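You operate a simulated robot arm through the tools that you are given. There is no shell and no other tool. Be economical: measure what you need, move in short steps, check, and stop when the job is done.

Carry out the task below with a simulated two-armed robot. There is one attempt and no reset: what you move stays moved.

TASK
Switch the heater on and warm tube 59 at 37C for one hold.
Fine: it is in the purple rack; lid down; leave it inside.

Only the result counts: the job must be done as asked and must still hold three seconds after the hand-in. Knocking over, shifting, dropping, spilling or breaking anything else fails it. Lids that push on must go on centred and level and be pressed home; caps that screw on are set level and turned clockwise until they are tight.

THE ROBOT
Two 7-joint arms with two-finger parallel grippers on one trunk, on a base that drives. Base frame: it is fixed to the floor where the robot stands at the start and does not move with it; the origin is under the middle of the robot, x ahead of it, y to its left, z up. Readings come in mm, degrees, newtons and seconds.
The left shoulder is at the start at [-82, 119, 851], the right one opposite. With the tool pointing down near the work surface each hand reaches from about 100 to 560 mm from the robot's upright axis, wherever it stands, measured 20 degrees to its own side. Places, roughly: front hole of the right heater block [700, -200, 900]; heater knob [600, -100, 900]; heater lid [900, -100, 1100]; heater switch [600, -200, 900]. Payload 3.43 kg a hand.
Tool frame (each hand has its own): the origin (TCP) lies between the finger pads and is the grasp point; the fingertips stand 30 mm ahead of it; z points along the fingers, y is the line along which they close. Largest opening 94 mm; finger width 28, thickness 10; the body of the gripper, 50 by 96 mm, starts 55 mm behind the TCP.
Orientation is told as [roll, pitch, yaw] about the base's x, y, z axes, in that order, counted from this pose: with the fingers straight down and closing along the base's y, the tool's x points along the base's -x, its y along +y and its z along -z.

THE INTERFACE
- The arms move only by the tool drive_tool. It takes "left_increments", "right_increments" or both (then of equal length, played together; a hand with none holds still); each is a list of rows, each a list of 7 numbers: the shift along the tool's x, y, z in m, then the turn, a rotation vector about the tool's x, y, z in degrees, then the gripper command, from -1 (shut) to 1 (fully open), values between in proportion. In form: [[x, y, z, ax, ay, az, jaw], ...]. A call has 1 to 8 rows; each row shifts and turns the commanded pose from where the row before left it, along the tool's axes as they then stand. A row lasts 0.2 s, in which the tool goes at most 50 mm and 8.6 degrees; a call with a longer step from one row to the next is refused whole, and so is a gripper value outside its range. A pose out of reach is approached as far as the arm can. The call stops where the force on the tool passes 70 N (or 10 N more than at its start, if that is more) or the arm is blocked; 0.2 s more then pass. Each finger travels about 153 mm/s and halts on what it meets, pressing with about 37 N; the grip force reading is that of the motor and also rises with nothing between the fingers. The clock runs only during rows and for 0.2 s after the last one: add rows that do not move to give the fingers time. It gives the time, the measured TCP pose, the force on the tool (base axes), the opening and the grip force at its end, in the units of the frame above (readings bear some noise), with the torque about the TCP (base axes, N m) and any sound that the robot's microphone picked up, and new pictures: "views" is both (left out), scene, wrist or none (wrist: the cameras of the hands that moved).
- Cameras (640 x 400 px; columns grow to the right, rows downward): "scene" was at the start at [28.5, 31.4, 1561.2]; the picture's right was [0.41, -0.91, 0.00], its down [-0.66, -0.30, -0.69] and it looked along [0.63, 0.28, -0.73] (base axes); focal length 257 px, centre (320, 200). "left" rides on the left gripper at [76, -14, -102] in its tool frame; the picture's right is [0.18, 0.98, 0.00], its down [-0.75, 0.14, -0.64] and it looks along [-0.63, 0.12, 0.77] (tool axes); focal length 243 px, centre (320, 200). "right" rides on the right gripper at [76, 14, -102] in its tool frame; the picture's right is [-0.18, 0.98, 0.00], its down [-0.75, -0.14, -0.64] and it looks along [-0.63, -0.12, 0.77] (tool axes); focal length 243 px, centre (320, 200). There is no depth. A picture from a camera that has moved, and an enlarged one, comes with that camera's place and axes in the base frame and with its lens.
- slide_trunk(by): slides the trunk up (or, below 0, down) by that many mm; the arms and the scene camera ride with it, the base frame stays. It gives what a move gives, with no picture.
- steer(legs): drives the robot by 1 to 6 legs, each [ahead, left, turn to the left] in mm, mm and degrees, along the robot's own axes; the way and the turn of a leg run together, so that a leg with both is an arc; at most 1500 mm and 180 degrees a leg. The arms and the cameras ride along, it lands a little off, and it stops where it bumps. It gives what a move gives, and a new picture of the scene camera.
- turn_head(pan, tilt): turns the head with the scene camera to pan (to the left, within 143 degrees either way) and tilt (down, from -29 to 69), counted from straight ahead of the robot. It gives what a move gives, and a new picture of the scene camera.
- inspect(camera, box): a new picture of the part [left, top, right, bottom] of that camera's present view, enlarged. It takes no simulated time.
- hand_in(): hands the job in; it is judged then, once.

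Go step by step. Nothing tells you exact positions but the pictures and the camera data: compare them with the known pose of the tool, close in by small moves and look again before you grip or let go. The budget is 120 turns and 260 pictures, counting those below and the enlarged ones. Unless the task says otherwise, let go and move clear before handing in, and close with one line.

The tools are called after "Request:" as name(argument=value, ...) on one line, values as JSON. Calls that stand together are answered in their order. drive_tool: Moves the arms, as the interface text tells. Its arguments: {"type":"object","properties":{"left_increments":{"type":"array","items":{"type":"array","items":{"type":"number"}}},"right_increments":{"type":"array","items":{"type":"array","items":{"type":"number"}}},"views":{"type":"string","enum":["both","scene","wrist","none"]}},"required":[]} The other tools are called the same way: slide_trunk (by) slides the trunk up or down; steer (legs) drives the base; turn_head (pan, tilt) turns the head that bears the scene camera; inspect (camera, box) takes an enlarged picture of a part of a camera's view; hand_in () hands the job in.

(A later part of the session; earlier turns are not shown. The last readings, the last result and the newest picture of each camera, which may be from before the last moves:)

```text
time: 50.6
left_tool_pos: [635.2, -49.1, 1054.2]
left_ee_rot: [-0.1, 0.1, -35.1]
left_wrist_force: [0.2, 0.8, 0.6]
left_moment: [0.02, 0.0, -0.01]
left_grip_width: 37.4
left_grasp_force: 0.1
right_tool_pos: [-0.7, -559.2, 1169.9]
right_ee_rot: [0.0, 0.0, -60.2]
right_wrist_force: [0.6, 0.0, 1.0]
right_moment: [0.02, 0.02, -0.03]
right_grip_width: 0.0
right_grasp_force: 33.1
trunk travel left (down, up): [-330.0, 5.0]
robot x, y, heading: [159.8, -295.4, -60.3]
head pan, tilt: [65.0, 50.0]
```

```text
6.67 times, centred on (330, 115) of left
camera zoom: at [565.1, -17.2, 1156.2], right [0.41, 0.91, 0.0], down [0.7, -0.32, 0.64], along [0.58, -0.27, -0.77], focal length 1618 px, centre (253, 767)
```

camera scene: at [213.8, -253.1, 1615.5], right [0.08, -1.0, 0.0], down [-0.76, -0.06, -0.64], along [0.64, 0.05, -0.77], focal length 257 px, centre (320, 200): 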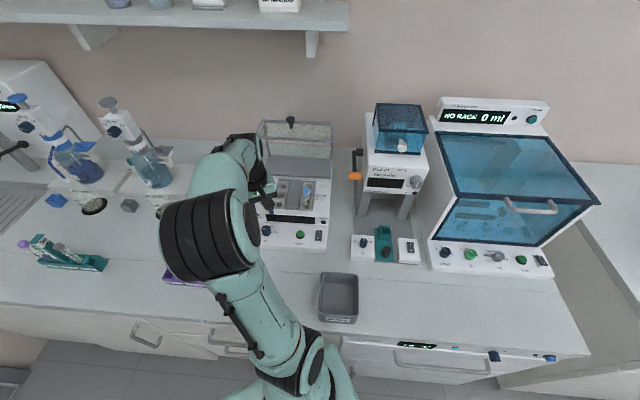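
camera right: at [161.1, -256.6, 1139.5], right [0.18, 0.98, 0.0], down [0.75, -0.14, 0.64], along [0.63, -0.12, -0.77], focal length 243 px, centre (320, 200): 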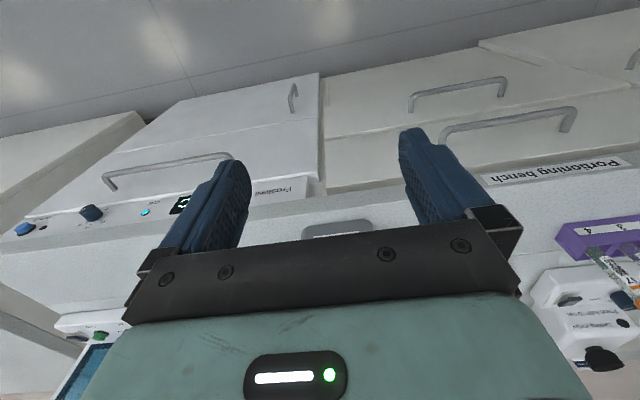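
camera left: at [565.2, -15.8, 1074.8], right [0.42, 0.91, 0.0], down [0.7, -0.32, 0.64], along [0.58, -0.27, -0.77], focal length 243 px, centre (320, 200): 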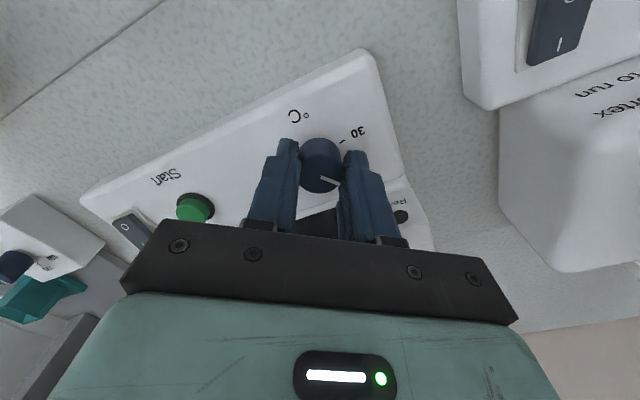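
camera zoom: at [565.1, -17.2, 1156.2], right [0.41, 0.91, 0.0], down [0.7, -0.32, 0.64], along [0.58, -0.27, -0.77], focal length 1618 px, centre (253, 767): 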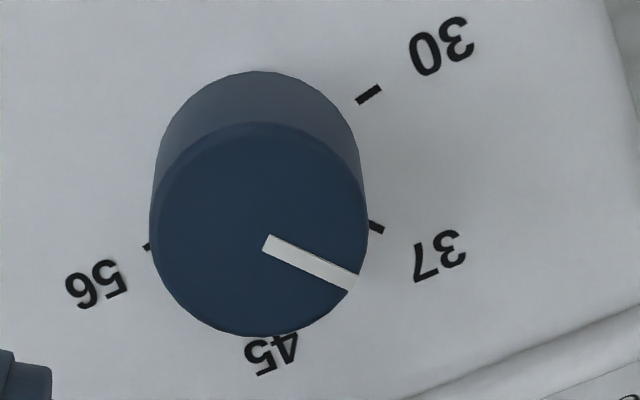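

The pointer is aligned with the 37 tick. Next is the switch: I turn the closed hand to yaw -90 and move above its "I" half.

Request:
drive_tool(left_increments=[[0, 0, -0.01, 0, 0, 8, -1], [0, 0, 0, 0, 0, 8, -1], [0, 0, 0, 0, 0, 8, -1], [0, 0, 0, 0, 0, 8, -1], [0, 0, 0, 0, 0, 8, -1], [0, 0, 0, 0, 0, 8, -1], [0, 0, 0, 0, 0, 7, -1], [0, 0, 0, 0, 0, 0, -1]], views="none")

Request:
drive_tool(left_increments=[[-0.0415, 0.002, 0, 0, 0, 0, -1], [-0.0415, 0.002, 0, 0, 0, 0, -1], [-0.0415, 0.002, 0, 0, 0, 0, -1], [-0.041, 0.001, 0, 0, 0, 0, -1], [0, 0, 0.03, 0, 0, 0, -1], [0, 0, 0, 0, 0, 0, -1]])

Request:
inspect(camera="left", box=[240, 60, 400, 220])

Request:
inspect(camera="scene", box=[280, 190, 340, 250])

```text
time: 52.4
left_tool_pos: [633.5, -49.8, 1062.2]
left_ee_rot: [0.0, -0.1, -90.2]
left_wrist_force: [0.0, 0.1, 0.1]
left_moment: [0.02, -0.01, -0.03]
left_grip_width: 0.0
left_grasp_force: 32.7
right_tool_pos: [-0.7, -560.6, 1171.2]
right_ee_rot: [0.0, -0.1, -60.2]
right_wrist_force: [-0.6, 0.6, 0.4]
right_moment: [0.04, 0.01, 0.01]
right_grip_width: 0.2
right_grasp_force: 33.1
trunk travel left (down, up): [-330.0, 5.0]
robot x, y, heading: [156.5, -303.5, -60.0]
head pan, tilt: [65.0, 50.0]
```

```text
time: 53.8
left_tool_pos: [639.9, -217.9, 1032.3]
left_ee_rot: [0.1, 0.0, -90.0]
left_wrist_force: [0.1, -0.5, -0.1]
left_moment: [-0.05, -0.01, 0.0]
left_grip_width: 0.0
left_grasp_force: 33.2
right_tool_pos: [-0.0, -560.7, 1171.0]
right_ee_rot: [0.0, 0.0, -60.2]
right_wrist_force: [-0.4, 0.0, 0.2]
right_moment: [0.01, -0.01, -0.02]
right_grip_width: 0.0
right_grasp_force: 33.3
trunk travel left (down, up): [-330.0, 5.0]
robot x, y, heading: [163.7, -295.0, -60.3]
head pan, tilt: [65.0, 50.0]
camera scene: at [213.6, -253.2, 1615.5], right [0.08, -1.0, 0.0], down [-0.76, -0.06, -0.64], along [0.64, 0.05, -0.77], focal length 257 px, centre (320, 200)
camera left: at [626.2, -141.6, 1134.1], right [0.98, 0.18, 0.0], down [0.14, -0.75, 0.64], along [0.12, -0.63, -0.77], focal length 243 px, centre (320, 200)
```

scene: 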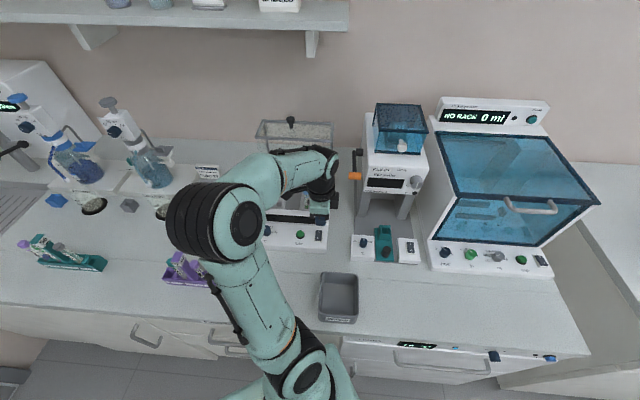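
left: 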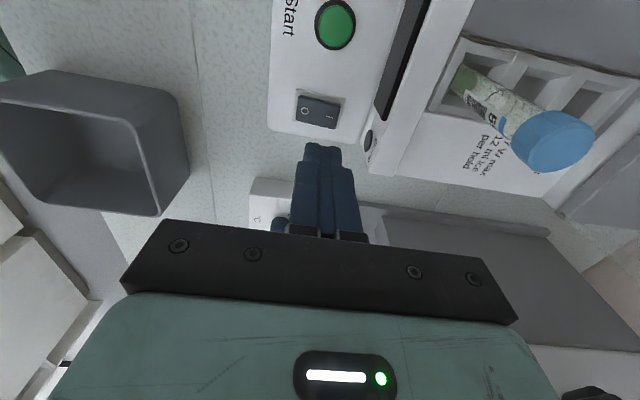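

```text
2.50 times, centred on (320, 140) of left
camera zoom: at [626.2, -141.6, 1134.1], right [0.98, 0.18, 0.0], down [0.14, -0.75, 0.64], along [0.12, -0.63, -0.77], focal length 606 px, centre (320, 350)
```

zoom: 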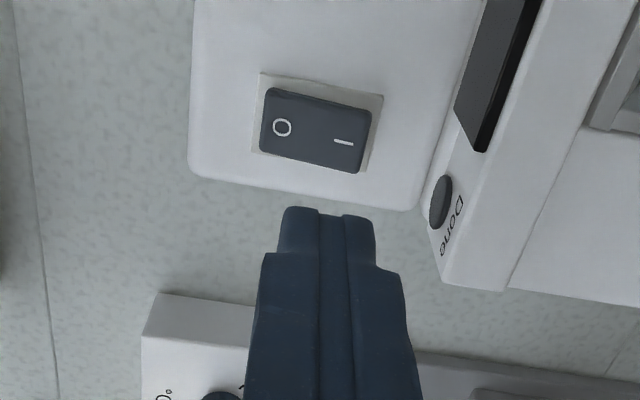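

```text
6.67 times, centred on (310, 220) of scene
camera zoom: at [213.6, -253.2, 1615.5], right [0.08, -1.0, 0.0], down [-0.76, -0.06, -0.64], along [0.64, 0.05, -0.77], focal length 1714 px, centre (387, 67)
```

zoom: 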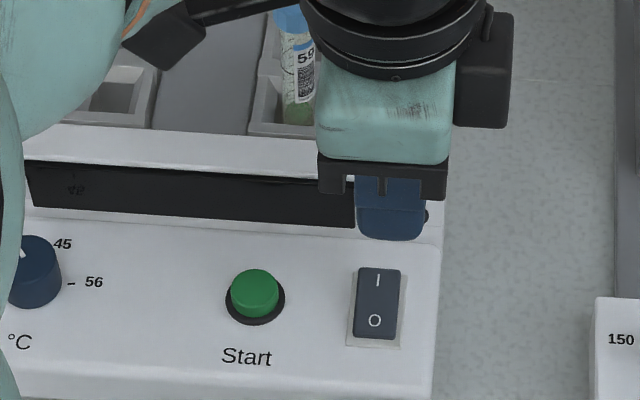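

The "I" mark is at about (646, -213). I shift over it, descend close, and then press in small steps.

Request:
drive_tool(left_increments=[[0.005, 0.007, 0, 0, 0, 0, -1], [0, 0, 0.025, 0, 0, 0, -1], [0, 0, 0.018, 0, 0, 0, -1], [0, 0, 0, 0, 0, 0, -1]], views="none")

Request:
inspect(camera="left", box=[240, 60, 400, 220])

Request:
inspect(camera="scene", box=[280, 190, 340, 250])

```text
time: 54.8
left_tool_pos: [648.7, -213.1, 986.2]
left_ee_rot: [0.0, 0.0, -90.0]
left_wrist_force: [-0.7, -0.8, -0.5]
left_moment: [0.04, 0.01, 0.01]
left_grip_width: 0.0
left_grasp_force: 33.0
right_tool_pos: [-1.1, -560.4, 1169.6]
right_ee_rot: [0.0, -0.2, -60.2]
right_wrist_force: [-0.2, -0.6, 0.0]
right_moment: [0.0, -0.03, 0.02]
right_grip_width: 0.1
right_grasp_force: 32.8
trunk travel left (down, up): [-330.0, 5.0]
robot x, y, heading: [160.2, -294.2, -60.2]
head pan, tilt: [65.0, 50.0]
```

```text
2.50 times, centred on (320, 140) of left
camera zoom: at [635.3, -134.8, 1088.8], right [0.98, 0.18, 0.0], down [0.14, -0.75, 0.64], along [0.12, -0.63, -0.77], focal length 606 px, centre (320, 350)
```

zoom: 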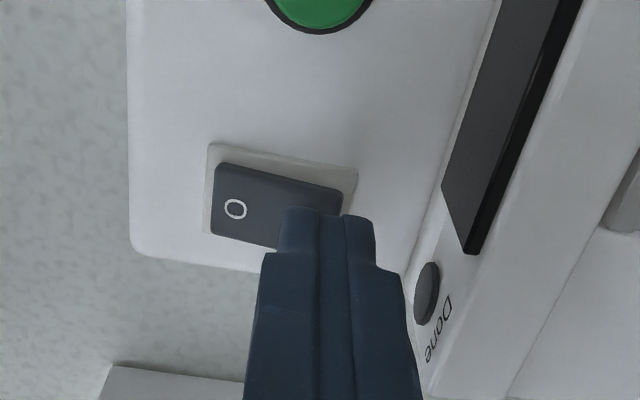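

```text
6.67 times, centred on (310, 220) of scene
camera zoom: at [213.8, -253.0, 1615.5], right [0.08, -1.0, 0.0], down [-0.76, -0.06, -0.64], along [0.64, 0.05, -0.77], focal length 1714 px, centre (387, 67)
```

zoom: 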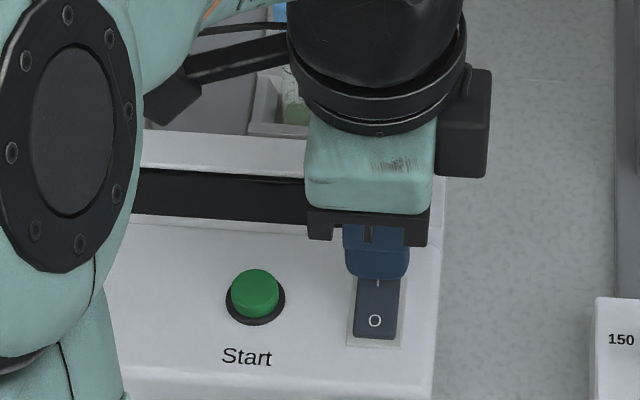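

Request:
drive_tool(left_increments=[[0, 0, 0.004, 0, 0, 0, -1], [0, 0, 0.003, 0, 0, 0, -1], [0, 0, 0.003, 0, 0, 0, -1]], views="none")

Request:
inspect(camera="left", box=[240, 60, 400, 220])

```text
time: 55.6
left_tool_pos: [648.3, -212.8, 979.8]
left_ee_rot: [0.0, -0.1, -90.0]
left_wrist_force: [0.0, 0.7, 0.3]
left_moment: [0.01, 0.0, 0.0]
left_grip_width: 0.0
left_grasp_force: 33.0
right_tool_pos: [0.4, -560.2, 1170.6]
right_ee_rot: [0.0, -0.1, -60.3]
right_wrist_force: [-0.4, 0.3, 0.9]
right_moment: [0.0, 0.03, 0.01]
right_grip_width: 0.2
right_grasp_force: 32.7
trunk travel left (down, up): [-330.0, 5.0]
robot x, y, heading: [160.1, -296.4, -60.3]
head pan, tilt: [65.0, 50.0]
```

```text
2.50 times, centred on (320, 140) of left
camera zoom: at [634.7, -134.9, 1081.2], right [0.98, 0.18, 0.0], down [0.14, -0.75, 0.64], along [0.12, -0.63, -0.77], focal length 606 px, centre (320, 350)
```

zoom: 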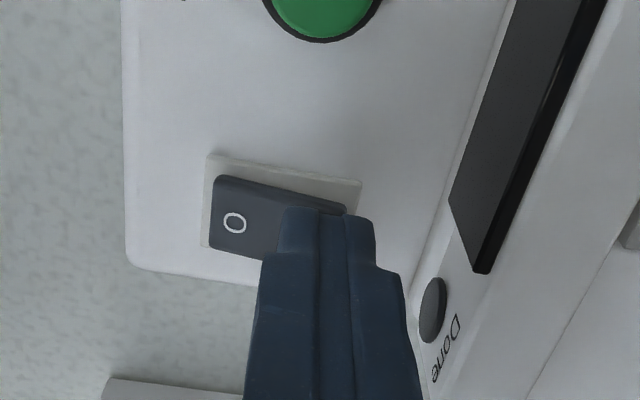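

Request:
drive_tool(left_increments=[[0, 0, 0.003, 0, 0, 0, -1], [0, 0, 0.003, 0, 0, 0, -1], [0, 0, 0.002, 0, 0, 0, -1], [0, 0, 0.002, 0, 0, 0, -1]], views="none")

Request:
inspect(camera="left", box=[240, 60, 440, 220])

```text
time: 56.6
left_tool_pos: [648.6, -212.1, 973.8]
left_ee_rot: [0.8, -0.3, -90.0]
left_wrist_force: [1.7, 5.8, 54.4]
left_moment: [0.24, 0.47, -0.06]
left_grip_width: 0.0
left_grasp_force: 32.7
right_tool_pos: [-3.0, -560.4, 1170.4]
right_ee_rot: [0.2, -0.2, -60.2]
right_wrist_force: [0.4, 0.8, -0.4]
right_moment: [-0.01, 0.01, 0.0]
right_grip_width: 0.1
right_grasp_force: 33.4
trunk travel left (down, up): [-330.0, 5.0]
robot x, y, heading: [157.8, -297.2, -60.2]
head pan, tilt: [65.0, 50.0]
```

```text
2.50 times, centred on (340, 140) of left
camera zoom: at [633.8, -134.5, 1075.9], right [0.98, 0.18, 0.01], down [0.13, -0.75, 0.65], along [0.13, -0.63, -0.76], focal length 606 px, centre (270, 350)
```

zoom: 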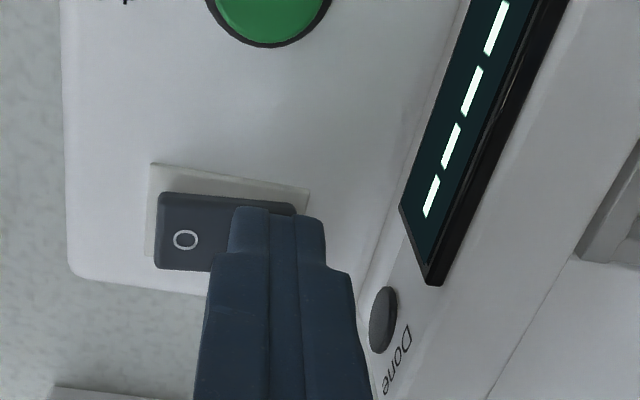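

The switch went over and the display has lit. I lift off and read the display.

Request:
drive_tool(left_increments=[[0, 0, -0.02, 0, 0, 0, -1], [0, 0, -0.035, 0, 0, 0, -1], [0, 0, -0.035, 0, 0, 0, -1], [0, -0.03, -0.03, 0, 0, 0, -1], [0, -0.04, -0.03, 0, 0, 0, -1], [0, -0.04, -0.02, 0, 0, 0, -1]])

Request:
inspect(camera="left", box=[380, 0, 640, 200])

Request:
inspect(camera="scene", box=[240, 100, 350, 250])

```text
time: 58.0
left_tool_pos: [533.7, -209.5, 1139.8]
left_ee_rot: [0.0, 0.1, -90.0]
left_wrist_force: [-0.5, -0.4, -0.5]
left_moment: [-0.01, 0.01, 0.0]
left_grip_width: 0.0
left_grasp_force: 32.7
right_tool_pos: [-1.0, -560.5, 1170.5]
right_ee_rot: [0.2, 0.0, -60.2]
right_wrist_force: [0.3, 0.6, -1.0]
right_moment: [-0.01, 0.03, -0.01]
right_grip_width: 0.0
right_grasp_force: 33.0
trunk travel left (down, up): [-330.0, 5.0]
robot x, y, heading: [164.7, -297.4, -60.3]
head pan, tilt: [65.0, 50.0]
camera scene: at [212.7, -252.7, 1615.5], right [0.08, -1.0, 0.0], down [-0.76, -0.06, -0.64], along [0.64, 0.05, -0.77], focal length 257 px, centre (320, 200)
camera left: at [520.4, -131.0, 1241.4], right [0.98, 0.18, 0.0], down [0.14, -0.75, 0.64], along [0.12, -0.63, -0.77], focal length 243 px, centre (320, 200)
```

scene: 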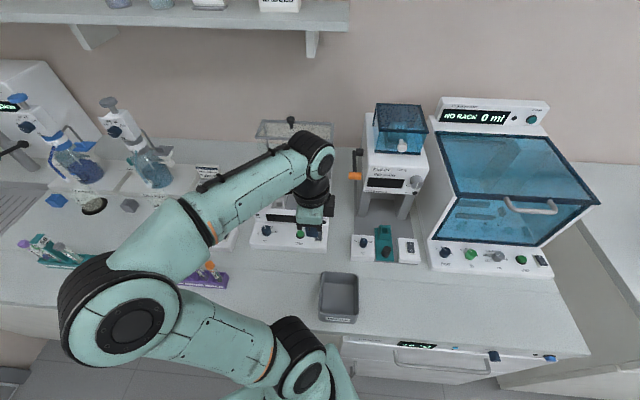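
left: 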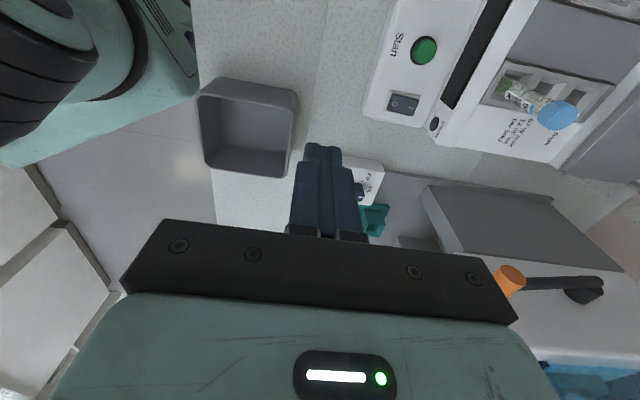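

```text
2.00 times, centred on (510, 100) of left
camera zoom: at [520.4, -131.0, 1241.4], right [0.98, 0.18, 0.0], down [0.14, -0.75, 0.64], along [0.12, -0.63, -0.77], focal length 485 px, centre (-60, 400)
```

zoom: 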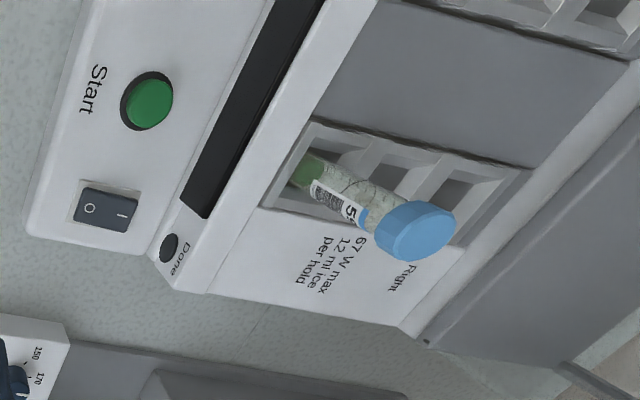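

```text
2.67 times, centred on (295, 175) of scene
camera zoom: at [212.7, -252.7, 1615.5], right [0.08, -1.0, 0.0], down [-0.76, -0.06, -0.64], along [0.64, 0.05, -0.77], focal length 686 px, centre (387, 267)
```

zoom: 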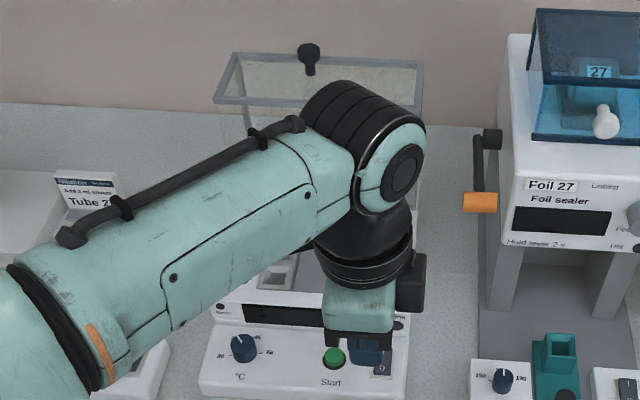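

The display went dark again after I lifted, so the rocker did not latch. I look closely at its state.

Request:
inspect(camera="left", box=[370, 80, 450, 140])

Request:
inspect(camera="scene", box=[290, 215, 335, 250])

```text
6.67 times, centred on (410, 110) of left
camera zoom: at [520.4, -131.0, 1241.4], right [0.98, 0.18, 0.0], down [0.14, -0.75, 0.64], along [0.12, -0.63, -0.77], focal length 1618 px, centre (-280, 800)
```

zoom: 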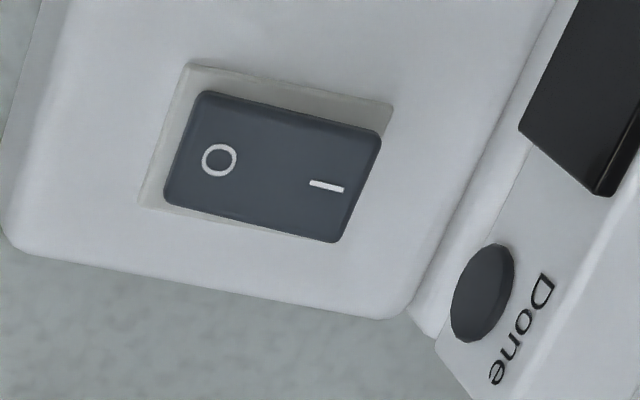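

```text
11.43 times, centred on (312, 232) of scene
camera zoom: at [212.7, -252.7, 1615.5], right [0.08, -1.0, 0.0], down [-0.76, -0.06, -0.64], along [0.64, 0.05, -0.77], focal length 2939 px, centre (406, -171)
```

zoom: 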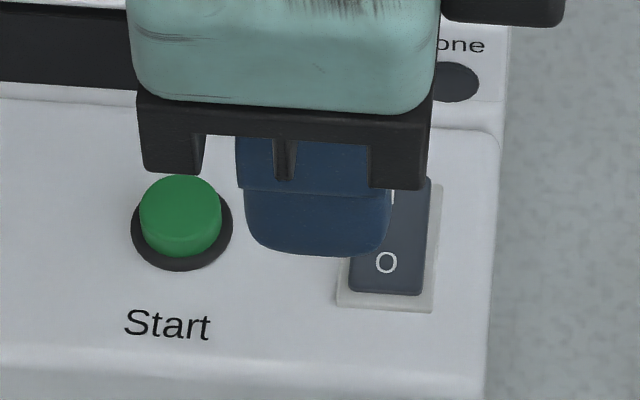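

The rocker is still on O. I press again farther out on the I end (x ≈ 653) and deeper.

Request:
drive_tool(left_increments=[[0, 0.04, 0, 0, 0, 0, -1], [-0.001, 0.04, 0, 0, 0, 0, -1], [-0.001, 0.039, 0, 0, 0, 0, -1], [0, 0, 0.045, 0, 0, 0, -1], [0, 0, 0.045, 0, 0, 0, -1], [0, 0, 0.045, 0, 0, 0, -1], [0, 0, 0.018, 0, 0, 0, -1], [0, 0, 0, 0, 0, 0, -1]], views="none")

Request:
inspect(camera="left", box=[240, 60, 440, 220])

```text
time: 59.8
left_tool_pos: [657.7, -213.1, 984.0]
left_ee_rot: [0.0, 0.0, -90.1]
left_wrist_force: [0.4, -0.3, 0.2]
left_moment: [0.0, -0.04, 0.02]
left_grip_width: 0.0
left_grasp_force: 33.2
right_tool_pos: [-0.4, -559.6, 1169.6]
right_ee_rot: [0.0, -0.1, -60.2]
right_wrist_force: [-0.1, 0.5, 0.5]
right_moment: [0.01, 0.04, -0.03]
right_grip_width: 0.2
right_grasp_force: 32.6
trunk travel left (down, up): [-330.0, 5.0]
robot x, y, heading: [158.4, -294.1, -60.4]
head pan, tilt: [65.0, 50.0]
```

```text
2.50 times, centred on (340, 140) of left
camera zoom: at [643.5, -135.8, 1086.7], right [0.98, 0.18, 0.0], down [0.14, -0.75, 0.64], along [0.12, -0.63, -0.77], focal length 606 px, centre (270, 350)
```

zoom: 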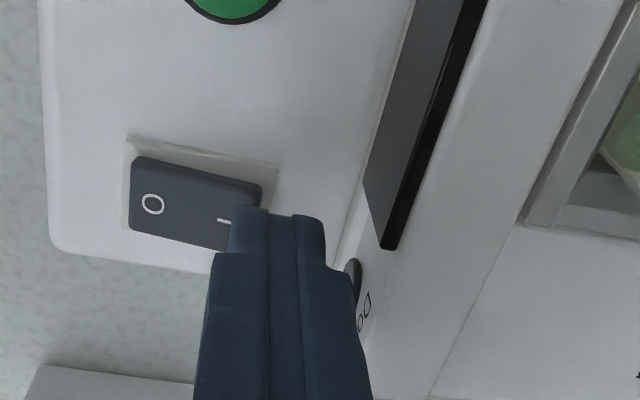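

Request:
drive_tool(left_increments=[[0, -0.003, 0.003, 0, 0, 0, -1], [0, 0, 0.004, 0, 0, 0, -1], [0, 0, 0.004, 0, 0, 0, -1], [0, 0, 0.003, 0, 0, 0, -1], [0, 0, 0.002, 0, 0, 0, -1]], views="none")

Request:
inspect(camera="left", box=[240, 60, 440, 220])

```text
time: 61.0
left_tool_pos: [652.6, -212.0, 973.8]
left_ee_rot: [0.3, -0.1, -90.1]
left_wrist_force: [-2.5, 2.0, 29.8]
left_moment: [0.13, 0.32, -0.02]
left_grip_width: 0.1
left_grasp_force: 32.7
right_tool_pos: [-1.5, -560.5, 1171.1]
right_ee_rot: [0.1, -0.2, -60.1]
right_wrist_force: [-0.3, 0.7, -0.2]
right_moment: [-0.02, 0.01, 0.02]
right_grip_width: 0.1
right_grasp_force: 33.1
trunk travel left (down, up): [-330.0, 5.0]
robot x, y, heading: [159.3, -298.5, -60.4]
head pan, tilt: [65.0, 50.0]
```

```text
2.50 times, centred on (340, 140) of left
camera zoom: at [639.3, -135.9, 1075.4], right [0.98, 0.18, 0.01], down [0.14, -0.75, 0.64], along [0.12, -0.63, -0.77], focal length 606 px, centre (270, 350)
```

zoom: 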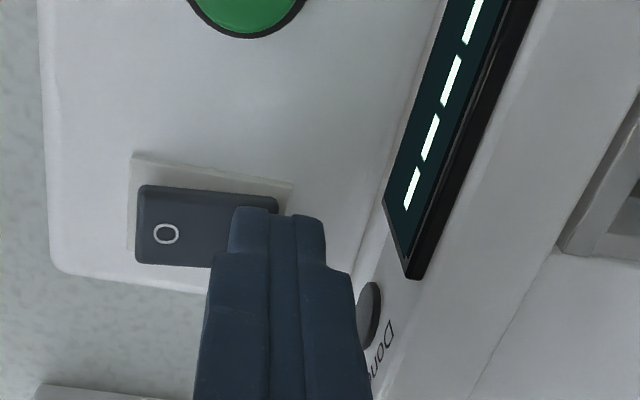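

It is lit again. I press a little deeper, then lift just clear and check that it holds.

Request:
drive_tool(left_increments=[[0, 0, 0.003, 0, 0, 0, -1], [0, 0, 0.003, 0, 0, 0, -1], [0, 0, 0.002, 0, 0, 0, -1]], views="none")

Request:
inspect(camera="left", box=[240, 60, 440, 220])

Request:
drive_tool(left_increments=[[0, 0, -0.008, 0, 0, 0, -1], [0, 0, -0.012, 0, 0, 0, -1], [0, 0, -0.01, 0, 0, 0, -1]], views="none")

Request:
inspect(camera="left", box=[240, 60, 440, 220])

```text
time: 61.5
left_tool_pos: [653.1, -212.3, 972.5]
left_ee_rot: [0.5, -0.2, -89.9]
left_wrist_force: [-16.6, 0.4, 40.7]
left_moment: [0.1, 0.9, 0.04]
left_grip_width: 0.0
left_grasp_force: 32.8
right_tool_pos: [-4.5, -560.2, 1169.7]
right_ee_rot: [0.2, -0.3, -60.1]
right_wrist_force: [0.5, -0.2, -0.8]
right_moment: [0.03, 0.0, 0.0]
right_grip_width: 0.0
right_grasp_force: 33.0
trunk travel left (down, up): [-330.0, 5.0]
robot x, y, heading: [158.6, -297.1, -60.1]
head pan, tilt: [65.0, 50.0]
stopped in row 2 (left hand): the force on the tool passed its limit at 76 N (the readings are from after the stop); the commanded pose is now the measured one
```

```text
2.50 times, centred on (340, 140) of left
camera zoom: at [638.7, -135.5, 1075.0], right [0.98, 0.19, 0.01], down [0.14, -0.75, 0.65], along [0.13, -0.63, -0.76], focal length 606 px, centre (270, 350)
```

zoom: 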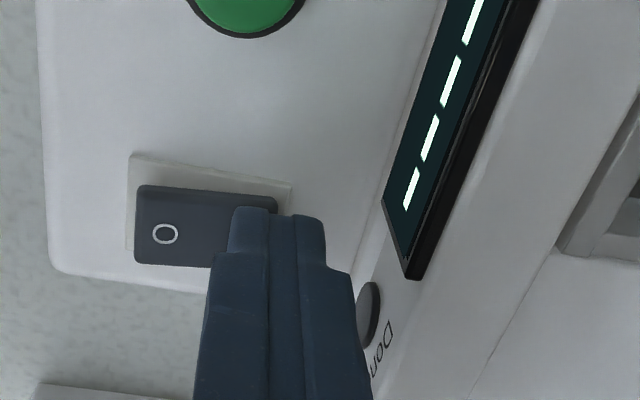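

```text
time: 62.3
left_tool_pos: [656.2, -210.5, 999.5]
left_ee_rot: [0.5, -0.2, -89.9]
left_wrist_force: [-0.6, 0.6, 0.6]
left_moment: [0.01, 0.02, 0.0]
left_grip_width: 0.2
left_grasp_force: 33.0
right_tool_pos: [0.6, -560.2, 1169.2]
right_ee_rot: [0.0, 0.0, -60.1]
right_wrist_force: [-1.1, 0.5, -0.3]
right_moment: [0.0, -0.01, 0.0]
right_grip_width: 0.2
right_grasp_force: 32.9
trunk travel left (down, up): [-330.0, 5.0]
robot x, y, heading: [160.1, -296.9, -60.3]
head pan, tilt: [65.0, 50.0]
```

```text
2.50 times, centred on (340, 140) of left
camera zoom: at [642.6, -133.9, 1101.4], right [0.98, 0.19, 0.01], down [0.14, -0.75, 0.64], along [0.13, -0.63, -0.76], focal length 606 px, centre (270, 350)
```

zoom: 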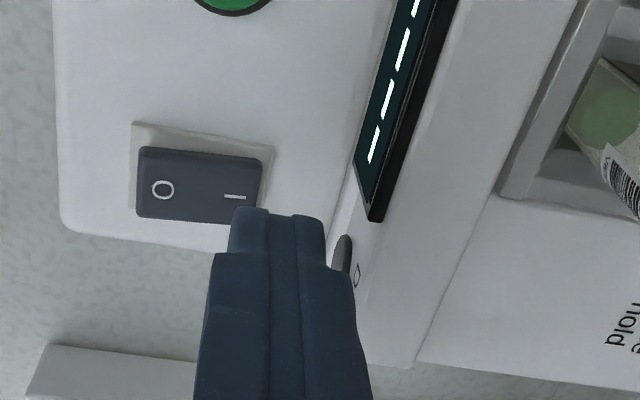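

It stays lit this time. I lift away and verify again, then plan the lid.

Request:
drive_tool(left_increments=[[0, 0, -0.035, 0, 0, 0, -1], [0, -0.03, -0.035, 0, 0, 0, -1], [0, -0.045, -0.045, 0, 0, 0, -1], [0, -0.045, -0.045, 0, 0, 0, -1], [0, -0.045, -0.045, 0, 0, 0, -1], [0, -0.045, 0, 0, 0, 0, -1]], views="scene")

Request:
inspect(camera="scene", box=[240, 100, 350, 250])

Request:
inspect(camera="left", box=[400, 40, 640, 220])

```text
refused: row 3 steps farther than a row can; nothing moved
```

```text
2.67 times, centred on (295, 175) of scene
camera zoom: at [214.7, -252.7, 1615.5], right [0.08, -1.0, 0.0], down [-0.76, -0.06, -0.64], along [0.64, 0.05, -0.77], focal length 686 px, centre (387, 267)
```

zoom: 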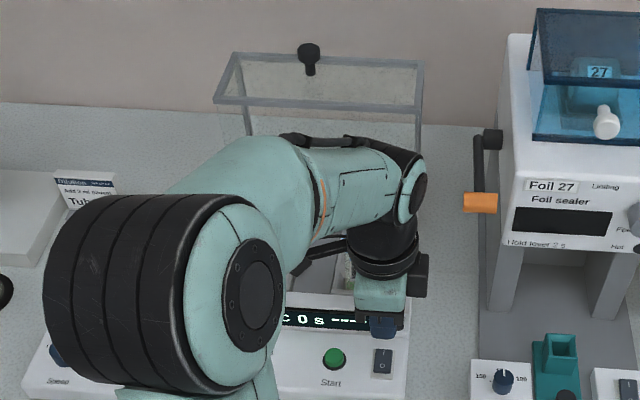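

```text
2.22 times, centred on (520, 130) of left
camera zoom: at [642.6, -133.9, 1101.4], right [0.98, 0.19, 0.01], down [0.14, -0.75, 0.64], along [0.13, -0.63, -0.76], focal length 539 px, centre (-124, 356)
```

zoom: 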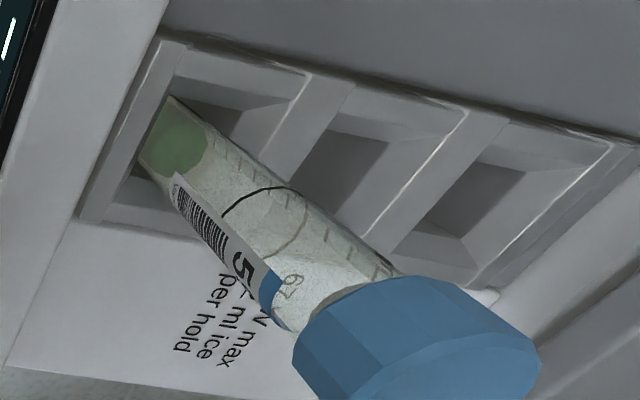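

Display now shows readings and the heater is on. I raise the hand to a free spot above the heater front and turn it to yaw 0.

Request:
drive_tool(left_increments=[[0, 0, -0.04, 0, 0, 0, -1], [0, -0.01, -0.045, 0, 0, 0, -1], [0.01, -0.01, -0.045, 0, 0, 0, -1], [0.02, -0.02, -0.04, 0, 0, 0, -1], [0.02, -0.02, -0.04, 0, 0, 0, -1], [0.01, 0, -0.03, 0, 0, -8.5, -1], [0, 0, 0, 0, 0, -8.5, -1], [0, 0, 0, 0, 0, -8.5, -1]], views="none")

Request:
drive_tool(left_increments=[[0, 0, 0, 0, 0, -8.5, -0.5], [0, 0, 0, 0, 0, -8.5, -0.5], [0, 0, 0, 0, 0, -8.5, -0.5], [0, 0, 0, 0, 0, -8.5, -0.5], [0, 0, 0, 0, 0, -8.5, -0.3], [0, 0, 0, 0, 0, -8.5, -0.3], [0, 0, 0, 0, 0, -8.5, -0.3], [0, 0, 0, 0, 0, -5, -0.3]])

Request:
inspect(camera="scene", box=[240, 100, 350, 250])

```text
time: 64.1
left_tool_pos: [594.5, -152.9, 1239.7]
left_ee_rot: [0.4, -0.3, -64.3]
left_wrist_force: [0.0, -0.7, 0.8]
left_moment: [-0.01, 0.03, 0.0]
left_grip_width: 0.0
left_grasp_force: 33.0
right_tool_pos: [-0.1, -560.3, 1169.8]
right_ee_rot: [0.0, -0.1, -60.1]
right_wrist_force: [-0.3, 0.1, 0.5]
right_moment: [0.01, -0.05, 0.02]
right_grip_width: 0.0
right_grasp_force: 33.1
trunk travel left (down, up): [-330.0, 5.0]
robot x, y, heading: [162.7, -300.0, -60.3]
head pan, tilt: [65.0, 50.0]
```

```text
time: 65.9
left_tool_pos: [595.7, -152.9, 1239.0]
left_ee_rot: [-0.2, -0.5, 0.2]
left_wrist_force: [-0.8, 0.7, -0.1]
left_moment: [-0.02, -0.01, 0.0]
left_grip_width: 32.9
left_grasp_force: 0.0
right_tool_pos: [-0.7, -559.8, 1170.6]
right_ee_rot: [0.0, 0.0, -60.1]
right_wrist_force: [0.5, -0.2, 0.7]
right_moment: [0.02, -0.03, 0.02]
right_grip_width: 0.0
right_grasp_force: 33.1
trunk travel left (down, up): [-330.0, 5.0]
robot x, y, heading: [157.8, -297.8, -60.4]
head pan, tilt: [65.0, 50.0]
camera scene: at [213.8, -253.0, 1615.5], right [0.08, -1.0, 0.0], down [-0.76, -0.06, -0.64], along [0.64, 0.05, -0.77], focal length 257 px, centre (320, 200)
camera left: at [518.3, -165.8, 1341.0], right [-0.19, 0.98, 0.0], down [0.75, 0.15, 0.65], along [0.64, 0.12, -0.76], focal length 243 px, centre (320, 200)
```

scene: 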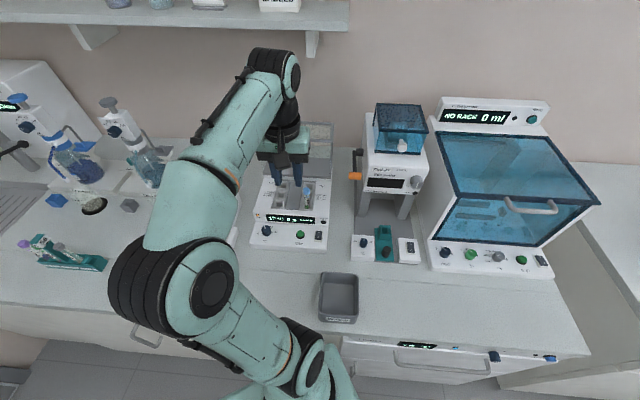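
left: 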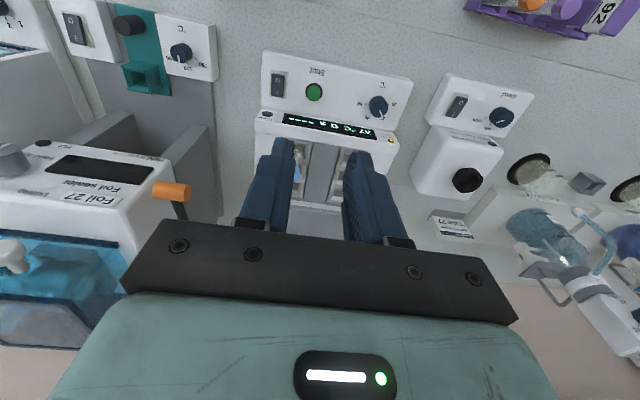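

```text
2.67 times, centred on (295, 175) of scene
camera zoom: at [213.8, -253.0, 1615.5], right [0.08, -1.0, 0.0], down [-0.76, -0.06, -0.64], along [0.64, 0.05, -0.77], focal length 686 px, centre (387, 267)
```

zoom: 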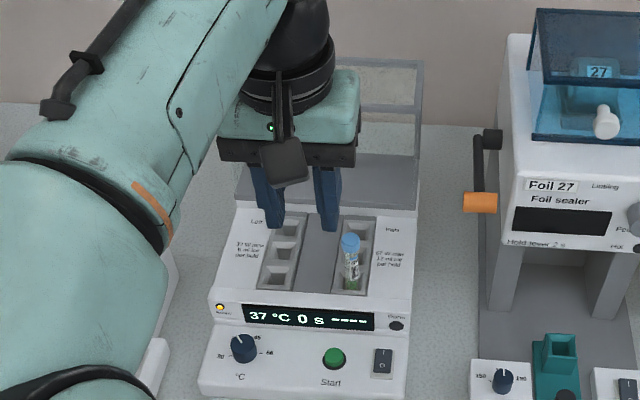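

The display reads 37 °C, 0 s, and Ready is lit. Now I pitch the hand forward by 60° so it can reach the lid knob.

Request:
drive_tool(left_increments=[[0, 0, 0, 0, -8.5, 0, -0.3], [0, 0, 0, 0, -8.5, 0, -0.3], [0, 0, 0, 0, -8.5, 0, -0.3], [0, 0, 0, 0, -8.5, 0, -0.3], [0, 0, 0, 0, -8.5, 0, -0.3], [0, 0, 0, 0, -8.5, 0, -0.3], [0, 0, 0, 0, -8.5, 0, -0.3], [0, 0, 0, 0, 0, 0, -0.3]])

Request:
inspect(camera="scene", box=[250, 105, 340, 165])

```text
time: 67.7
left_tool_pos: [595.7, -151.3, 1239.4]
left_ee_rot: [-0.3, -60.1, 0.2]
left_wrist_force: [0.1, -0.1, -0.5]
left_moment: [-0.01, 0.04, -0.01]
left_grip_width: 33.0
left_grasp_force: 0.0
right_tool_pos: [1.4, -560.5, 1169.9]
right_ee_rot: [0.1, -0.1, -60.1]
right_wrist_force: [-0.6, 0.4, 0.2]
right_moment: [0.0, 0.02, -0.01]
right_grip_width: 0.0
right_grasp_force: 32.8
trunk travel left (down, up): [-330.0, 5.0]
robot x, y, heading: [162.6, -295.2, -60.3]
head pan, tilt: [65.0, 50.0]
camera scene: at [214.2, -252.8, 1615.5], right [0.08, -1.0, 0.0], down [-0.76, -0.06, -0.64], along [0.64, 0.05, -0.77], focal length 257 px, centre (320, 200)
camera left: at [469.2, -165.4, 1224.2], right [-0.09, 0.98, -0.16], down [-0.18, 0.14, 0.97], along [0.98, 0.12, 0.17], focal length 243 px, centre (320, 200)
```

scene: 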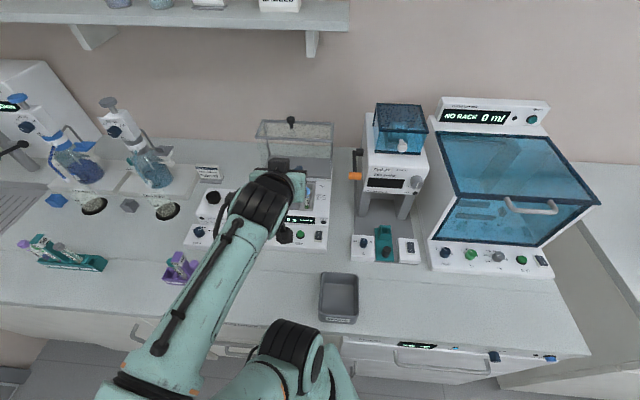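
left: 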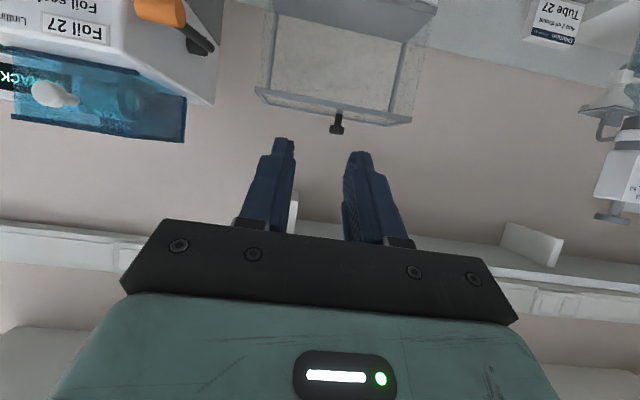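

```text
6.67 times, centred on (295, 135) of scene
camera zoom: at [214.2, -252.8, 1615.5], right [0.08, -1.0, 0.0], down [-0.76, -0.06, -0.64], along [0.64, 0.05, -0.77], focal length 1714 px, centre (487, 633)
```

zoom: 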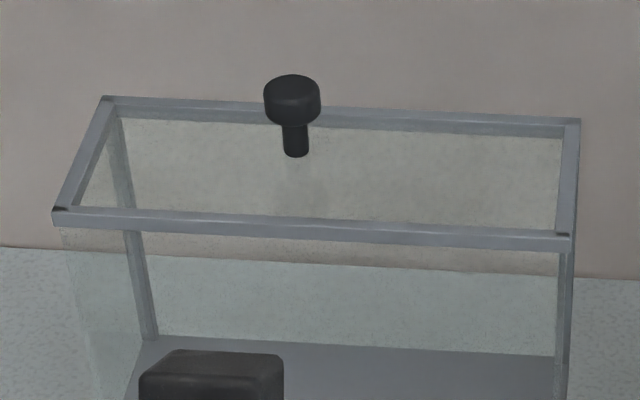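

The lid knob's head is at about (884, -109, 1175), and the hinge is near (840, 975). I approach along the tool axis to 80 mm short of it.

Request:
drive_tool(left_increments=[[-0.0177, 0.0084, 0.0378, 0, 0, 0, -0.2], [-0.0177, 0.0084, 0.0378, 0, 0, 0, -0.2], [-0.0177, 0.0084, 0.0378, 0, 0, 0, -0.2], [-0.0177, 0.0084, 0.0378, 0, 0, 0, -0.2], [-0.0177, 0.0084, 0.0378, 0, 0, 0, -0.2], [0, 0, 0, 0, 0, 0, -0.2]])

Request:
inspect(camera="left", box=[240, 60, 400, 220])

Request:
inspect(camera="scene", box=[250, 105, 340, 165])

```text
time: 69.1
left_tool_pos: [804.7, -109.5, 1223.6]
left_ee_rot: [-0.3, -60.2, 0.3]
left_wrist_force: [-0.5, -0.6, -0.4]
left_moment: [0.04, 0.01, 0.03]
left_grip_width: 37.5
left_grasp_force: 0.1
right_tool_pos: [-1.2, -561.3, 1169.5]
right_ee_rot: [0.1, 0.0, -60.2]
right_wrist_force: [-1.1, 0.3, -0.2]
right_moment: [-0.02, -0.01, -0.03]
right_grip_width: 0.0
right_grasp_force: 32.7
trunk travel left (down, up): [-330.0, 5.0]
robot x, y, heading: [162.4, -296.1, -60.3]
head pan, tilt: [65.0, 50.0]
camera scene: at [212.7, -253.1, 1615.6], right [0.08, -1.0, 0.0], down [-0.76, -0.06, -0.64], along [0.64, 0.05, -0.77], focal length 257 px, centre (320, 200)
camera left: at [679.0, -123.5, 1207.0], right [-0.09, 0.98, -0.16], down [-0.18, 0.14, 0.97], along [0.98, 0.12, 0.16], focal length 243 px, centre (320, 200)
```

scene: 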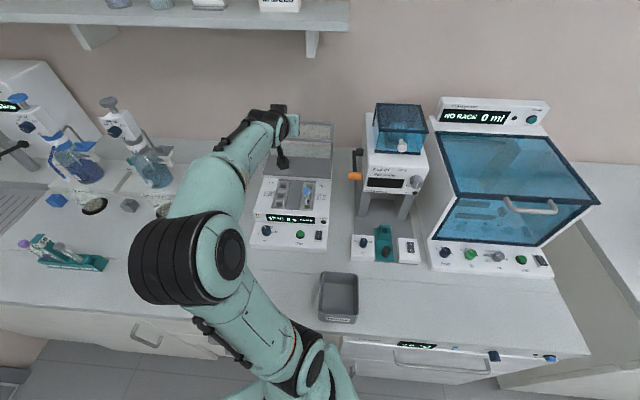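
left: 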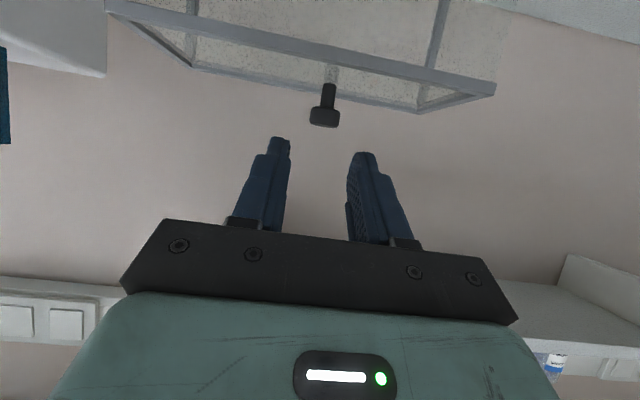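

```text
2.50 times, centred on (320, 140) of left
camera zoom: at [679.0, -123.5, 1207.0], right [-0.09, 0.98, -0.16], down [-0.18, 0.14, 0.97], along [0.98, 0.12, 0.16], focal length 606 px, centre (320, 350)
```

zoom: 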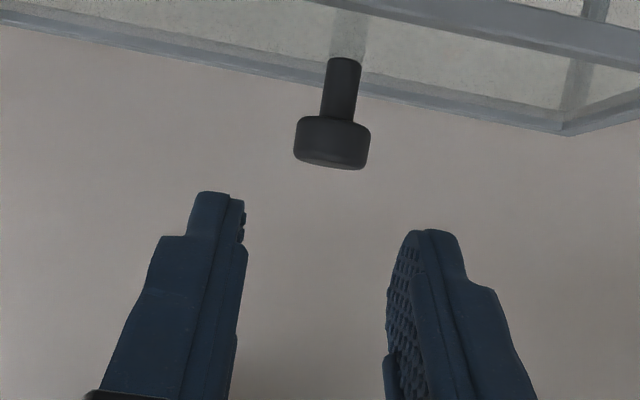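

```text
6.67 times, centred on (295, 135) of scene
camera zoom: at [212.7, -253.1, 1615.6], right [0.08, -1.0, 0.0], down [-0.76, -0.06, -0.64], along [0.64, 0.05, -0.77], focal length 1714 px, centre (487, 633)
```

zoom: 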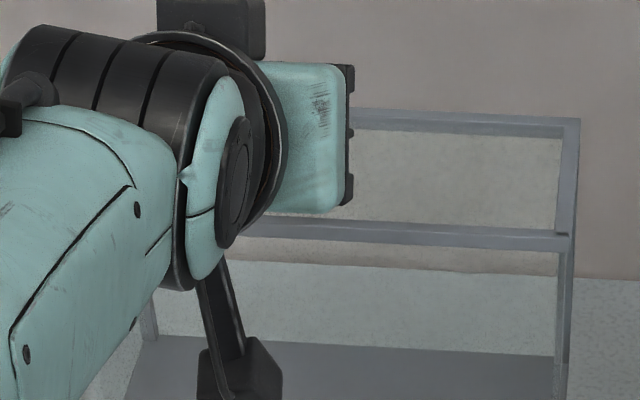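

The head is at about (884, -105.5, 1173), so the hand must shift 4 mm to +y. I advance 60 mm and look again.

Request:
drive_tool(left_increments=[[0.002, 0.004, 0.03, 0, 0, 0, -0.2], [0.002, 0, 0.03, 0, 0, 0, -0.2], [0, 0, 0, 0, 0, 0, -0.2]], views="none")

Request:
inspect(camera="left", box=[240, 60, 400, 220])

```text
time: 69.9
left_tool_pos: [852.4, -107.5, 1190.5]
left_ee_rot: [-0.2, -60.0, 0.3]
left_wrist_force: [0.3, -0.2, -0.5]
left_moment: [0.03, 0.02, -0.02]
left_grip_width: 37.7
left_grasp_force: 0.1
right_tool_pos: [-0.1, -560.4, 1170.4]
right_ee_rot: [0.1, -0.1, -60.2]
right_wrist_force: [-0.2, -0.1, 0.3]
right_moment: [-0.03, 0.03, 0.01]
right_grip_width: 0.1
right_grasp_force: 32.8
trunk travel left (down, up): [-330.0, 5.0]
robot x, y, heading: [161.9, -296.8, -60.3]
head pan, tilt: [65.0, 50.0]
```

```text
2.50 times, centred on (320, 140) of left
camera zoom: at [726.5, -121.9, 1174.3], right [-0.09, 0.98, -0.16], down [-0.18, 0.14, 0.97], along [0.98, 0.12, 0.16], focal length 606 px, centre (320, 350)
```

zoom: 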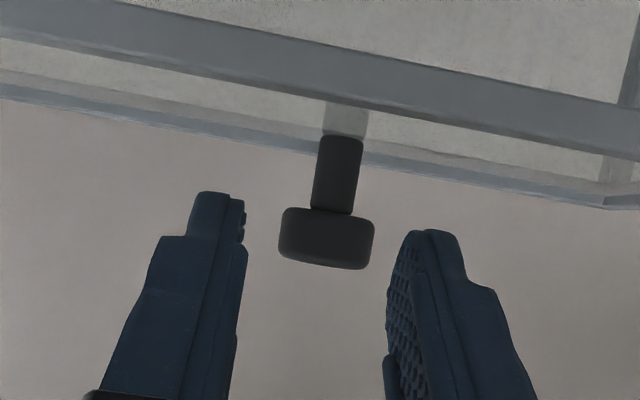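

Alignment is good: the head lies between the fingertips. I advance 22 mm more and close on it.

Request:
drive_tool(left_increments=[[0.0005, 0.002, 0.011, 0, 0, 0, -0.2], [0, 0, 0.011, 0, 0, 0, -0.2], [0, 0, 0, 0, 0, 0, -0.4], [0, 0, 0, 0, 0, 0, -0.6], [0, 0, 0, 0, 0, 0, -0.8], [0, 0, 0, 0, 0, 0, -0.8]], views="none")

Request:
inspect(camera="left", box=[240, 60, 400, 220])

```text
time: 71.3
left_tool_pos: [871.9, -105.7, 1177.0]
left_ee_rot: [-0.2, -60.1, 0.1]
left_wrist_force: [1.5, 1.4, -0.2]
left_moment: [0.41, -0.23, 0.01]
left_grip_width: 25.2
left_grasp_force: 45.2
right_tool_pos: [0.8, -561.0, 1170.5]
right_ee_rot: [0.0, 0.0, -60.2]
right_wrist_force: [0.0, 0.5, -1.0]
right_moment: [0.01, 0.02, -0.01]
right_grip_width: 0.0
right_grasp_force: 33.3
trunk travel left (down, up): [-330.0, 5.0]
robot x, y, heading: [159.4, -299.8, -60.1]
head pan, tilt: [65.0, 50.0]
```

```text
2.50 times, centred on (320, 140) of left
camera zoom: at [745.9, -118.8, 1161.0], right [-0.09, 0.98, -0.16], down [-0.18, 0.14, 0.97], along [0.98, 0.12, 0.16], focal length 606 px, centre (320, 350)
```

zoom: 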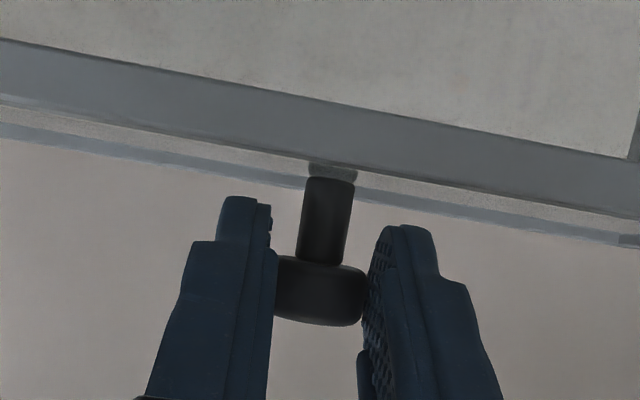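

Gripped on the 25 mm head. I follow the hinge arc in chunks, watching the forces. First comes about 10°.

Request:
drive_tool(left_increments=[[0.0034, 0, -0.0081, 0, 0, 0, -0.8], [0.0034, 0, -0.0081, 0, 0, 0, -0.8], [0.0034, 0, -0.0081, 0, 0, 0, -0.8], [0.0034, 0, -0.0081, 0, 0, 0, -0.8]], views="wrist")

```text
time: 72.3
left_tool_pos: [834.3, -105.7, 1181.8]
left_ee_rot: [-0.4, -60.0, 0.3]
left_wrist_force: [2.6, -5.1, 8.5]
left_moment: [0.12, -0.3, -0.04]
left_grip_width: 25.6
left_grasp_force: 38.8
right_tool_pos: [-1.6, -560.6, 1170.2]
right_ee_rot: [0.0, 0.0, -60.2]
right_wrist_force: [-0.3, -0.6, 0.2]
right_moment: [0.01, 0.01, -0.01]
right_grip_width: 0.0
right_grasp_force: 33.2
trunk travel left (down, up): [-330.0, 5.0]
robot x, y, heading: [158.8, -300.6, -60.1]
head pan, tilt: [65.0, 50.0]
camera left: at [709.6, -118.8, 1165.2], right [-0.09, 0.98, -0.16], down [-0.18, 0.14, 0.97], along [0.98, 0.12, 0.16], focal length 243 px, centre (320, 200)
```

left: 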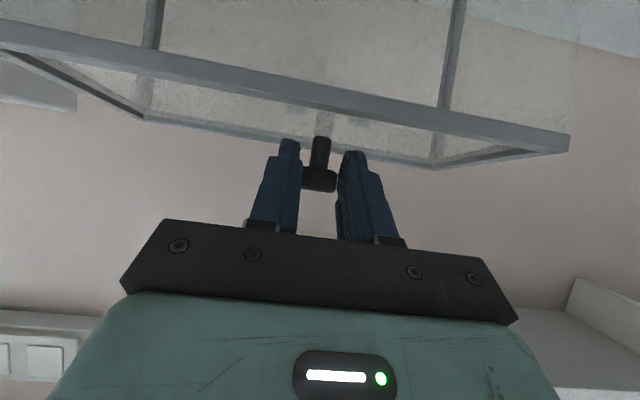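

Request:
drive_tool(left_increments=[[0.0045, 0, -0.0075, 0, 0, 0, -0.8], [0.0045, 0, -0.0075, 0, 0, 0, -0.8], [0.0046, 0, -0.0074, 0, 0, 0, -0.8], [0.0046, 0, -0.0074, 0, 0, 0, -0.8], [0.0058, 0, -0.0066, 0, 0, 0, -0.8], [0.0058, 0, -0.0066, 0, 0, 0, -0.8], [0.0058, 0, -0.0066, 0, 0, 0, -0.8], [0.0058, 0, -0.0066, 0, 0, 0, -0.8]])

```text
time: 74.1
left_tool_pos: [767.6, -104.6, 1173.3]
left_ee_rot: [-0.2, -60.2, 0.2]
left_wrist_force: [3.4, -6.1, 10.1]
left_moment: [0.12, -1.37, -0.08]
left_grip_width: 25.3
left_grasp_force: 44.8
right_tool_pos: [0.1, -561.8, 1170.0]
right_ee_rot: [0.1, -0.2, -60.1]
right_wrist_force: [-0.5, 0.7, 0.4]
right_moment: [-0.03, 0.02, 0.01]
right_grip_width: 0.1
right_grasp_force: 33.1
trunk travel left (down, up): [-330.0, 5.0]
robot x, y, heading: [159.8, -299.1, -60.0]
head pan, tilt: [65.0, 50.0]
camera scene: at [213.3, -254.6, 1615.6], right [0.08, -1.0, 0.0], down [-0.76, -0.06, -0.64], along [0.64, 0.05, -0.77], focal length 257 px, centre (320, 200)
camera left: at [641.5, -118.9, 1157.5], right [-0.09, 0.98, -0.16], down [-0.18, 0.14, 0.97], along [0.98, 0.12, 0.17], focal length 243 px, centre (320, 200)
```

scene: 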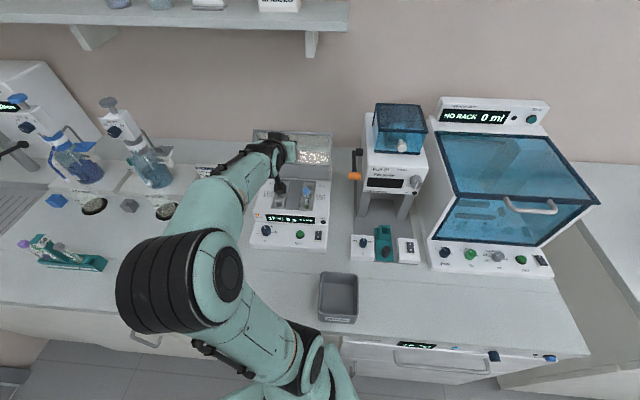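
left: 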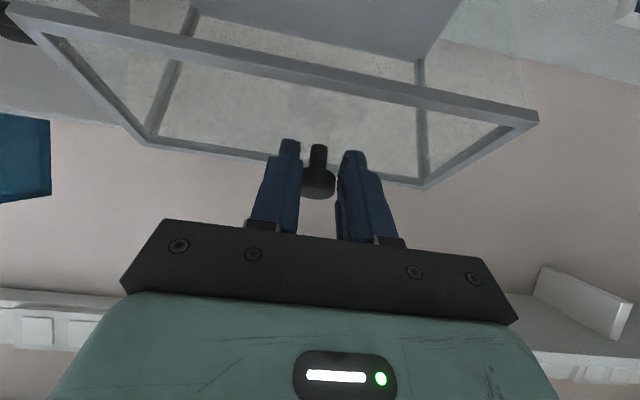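

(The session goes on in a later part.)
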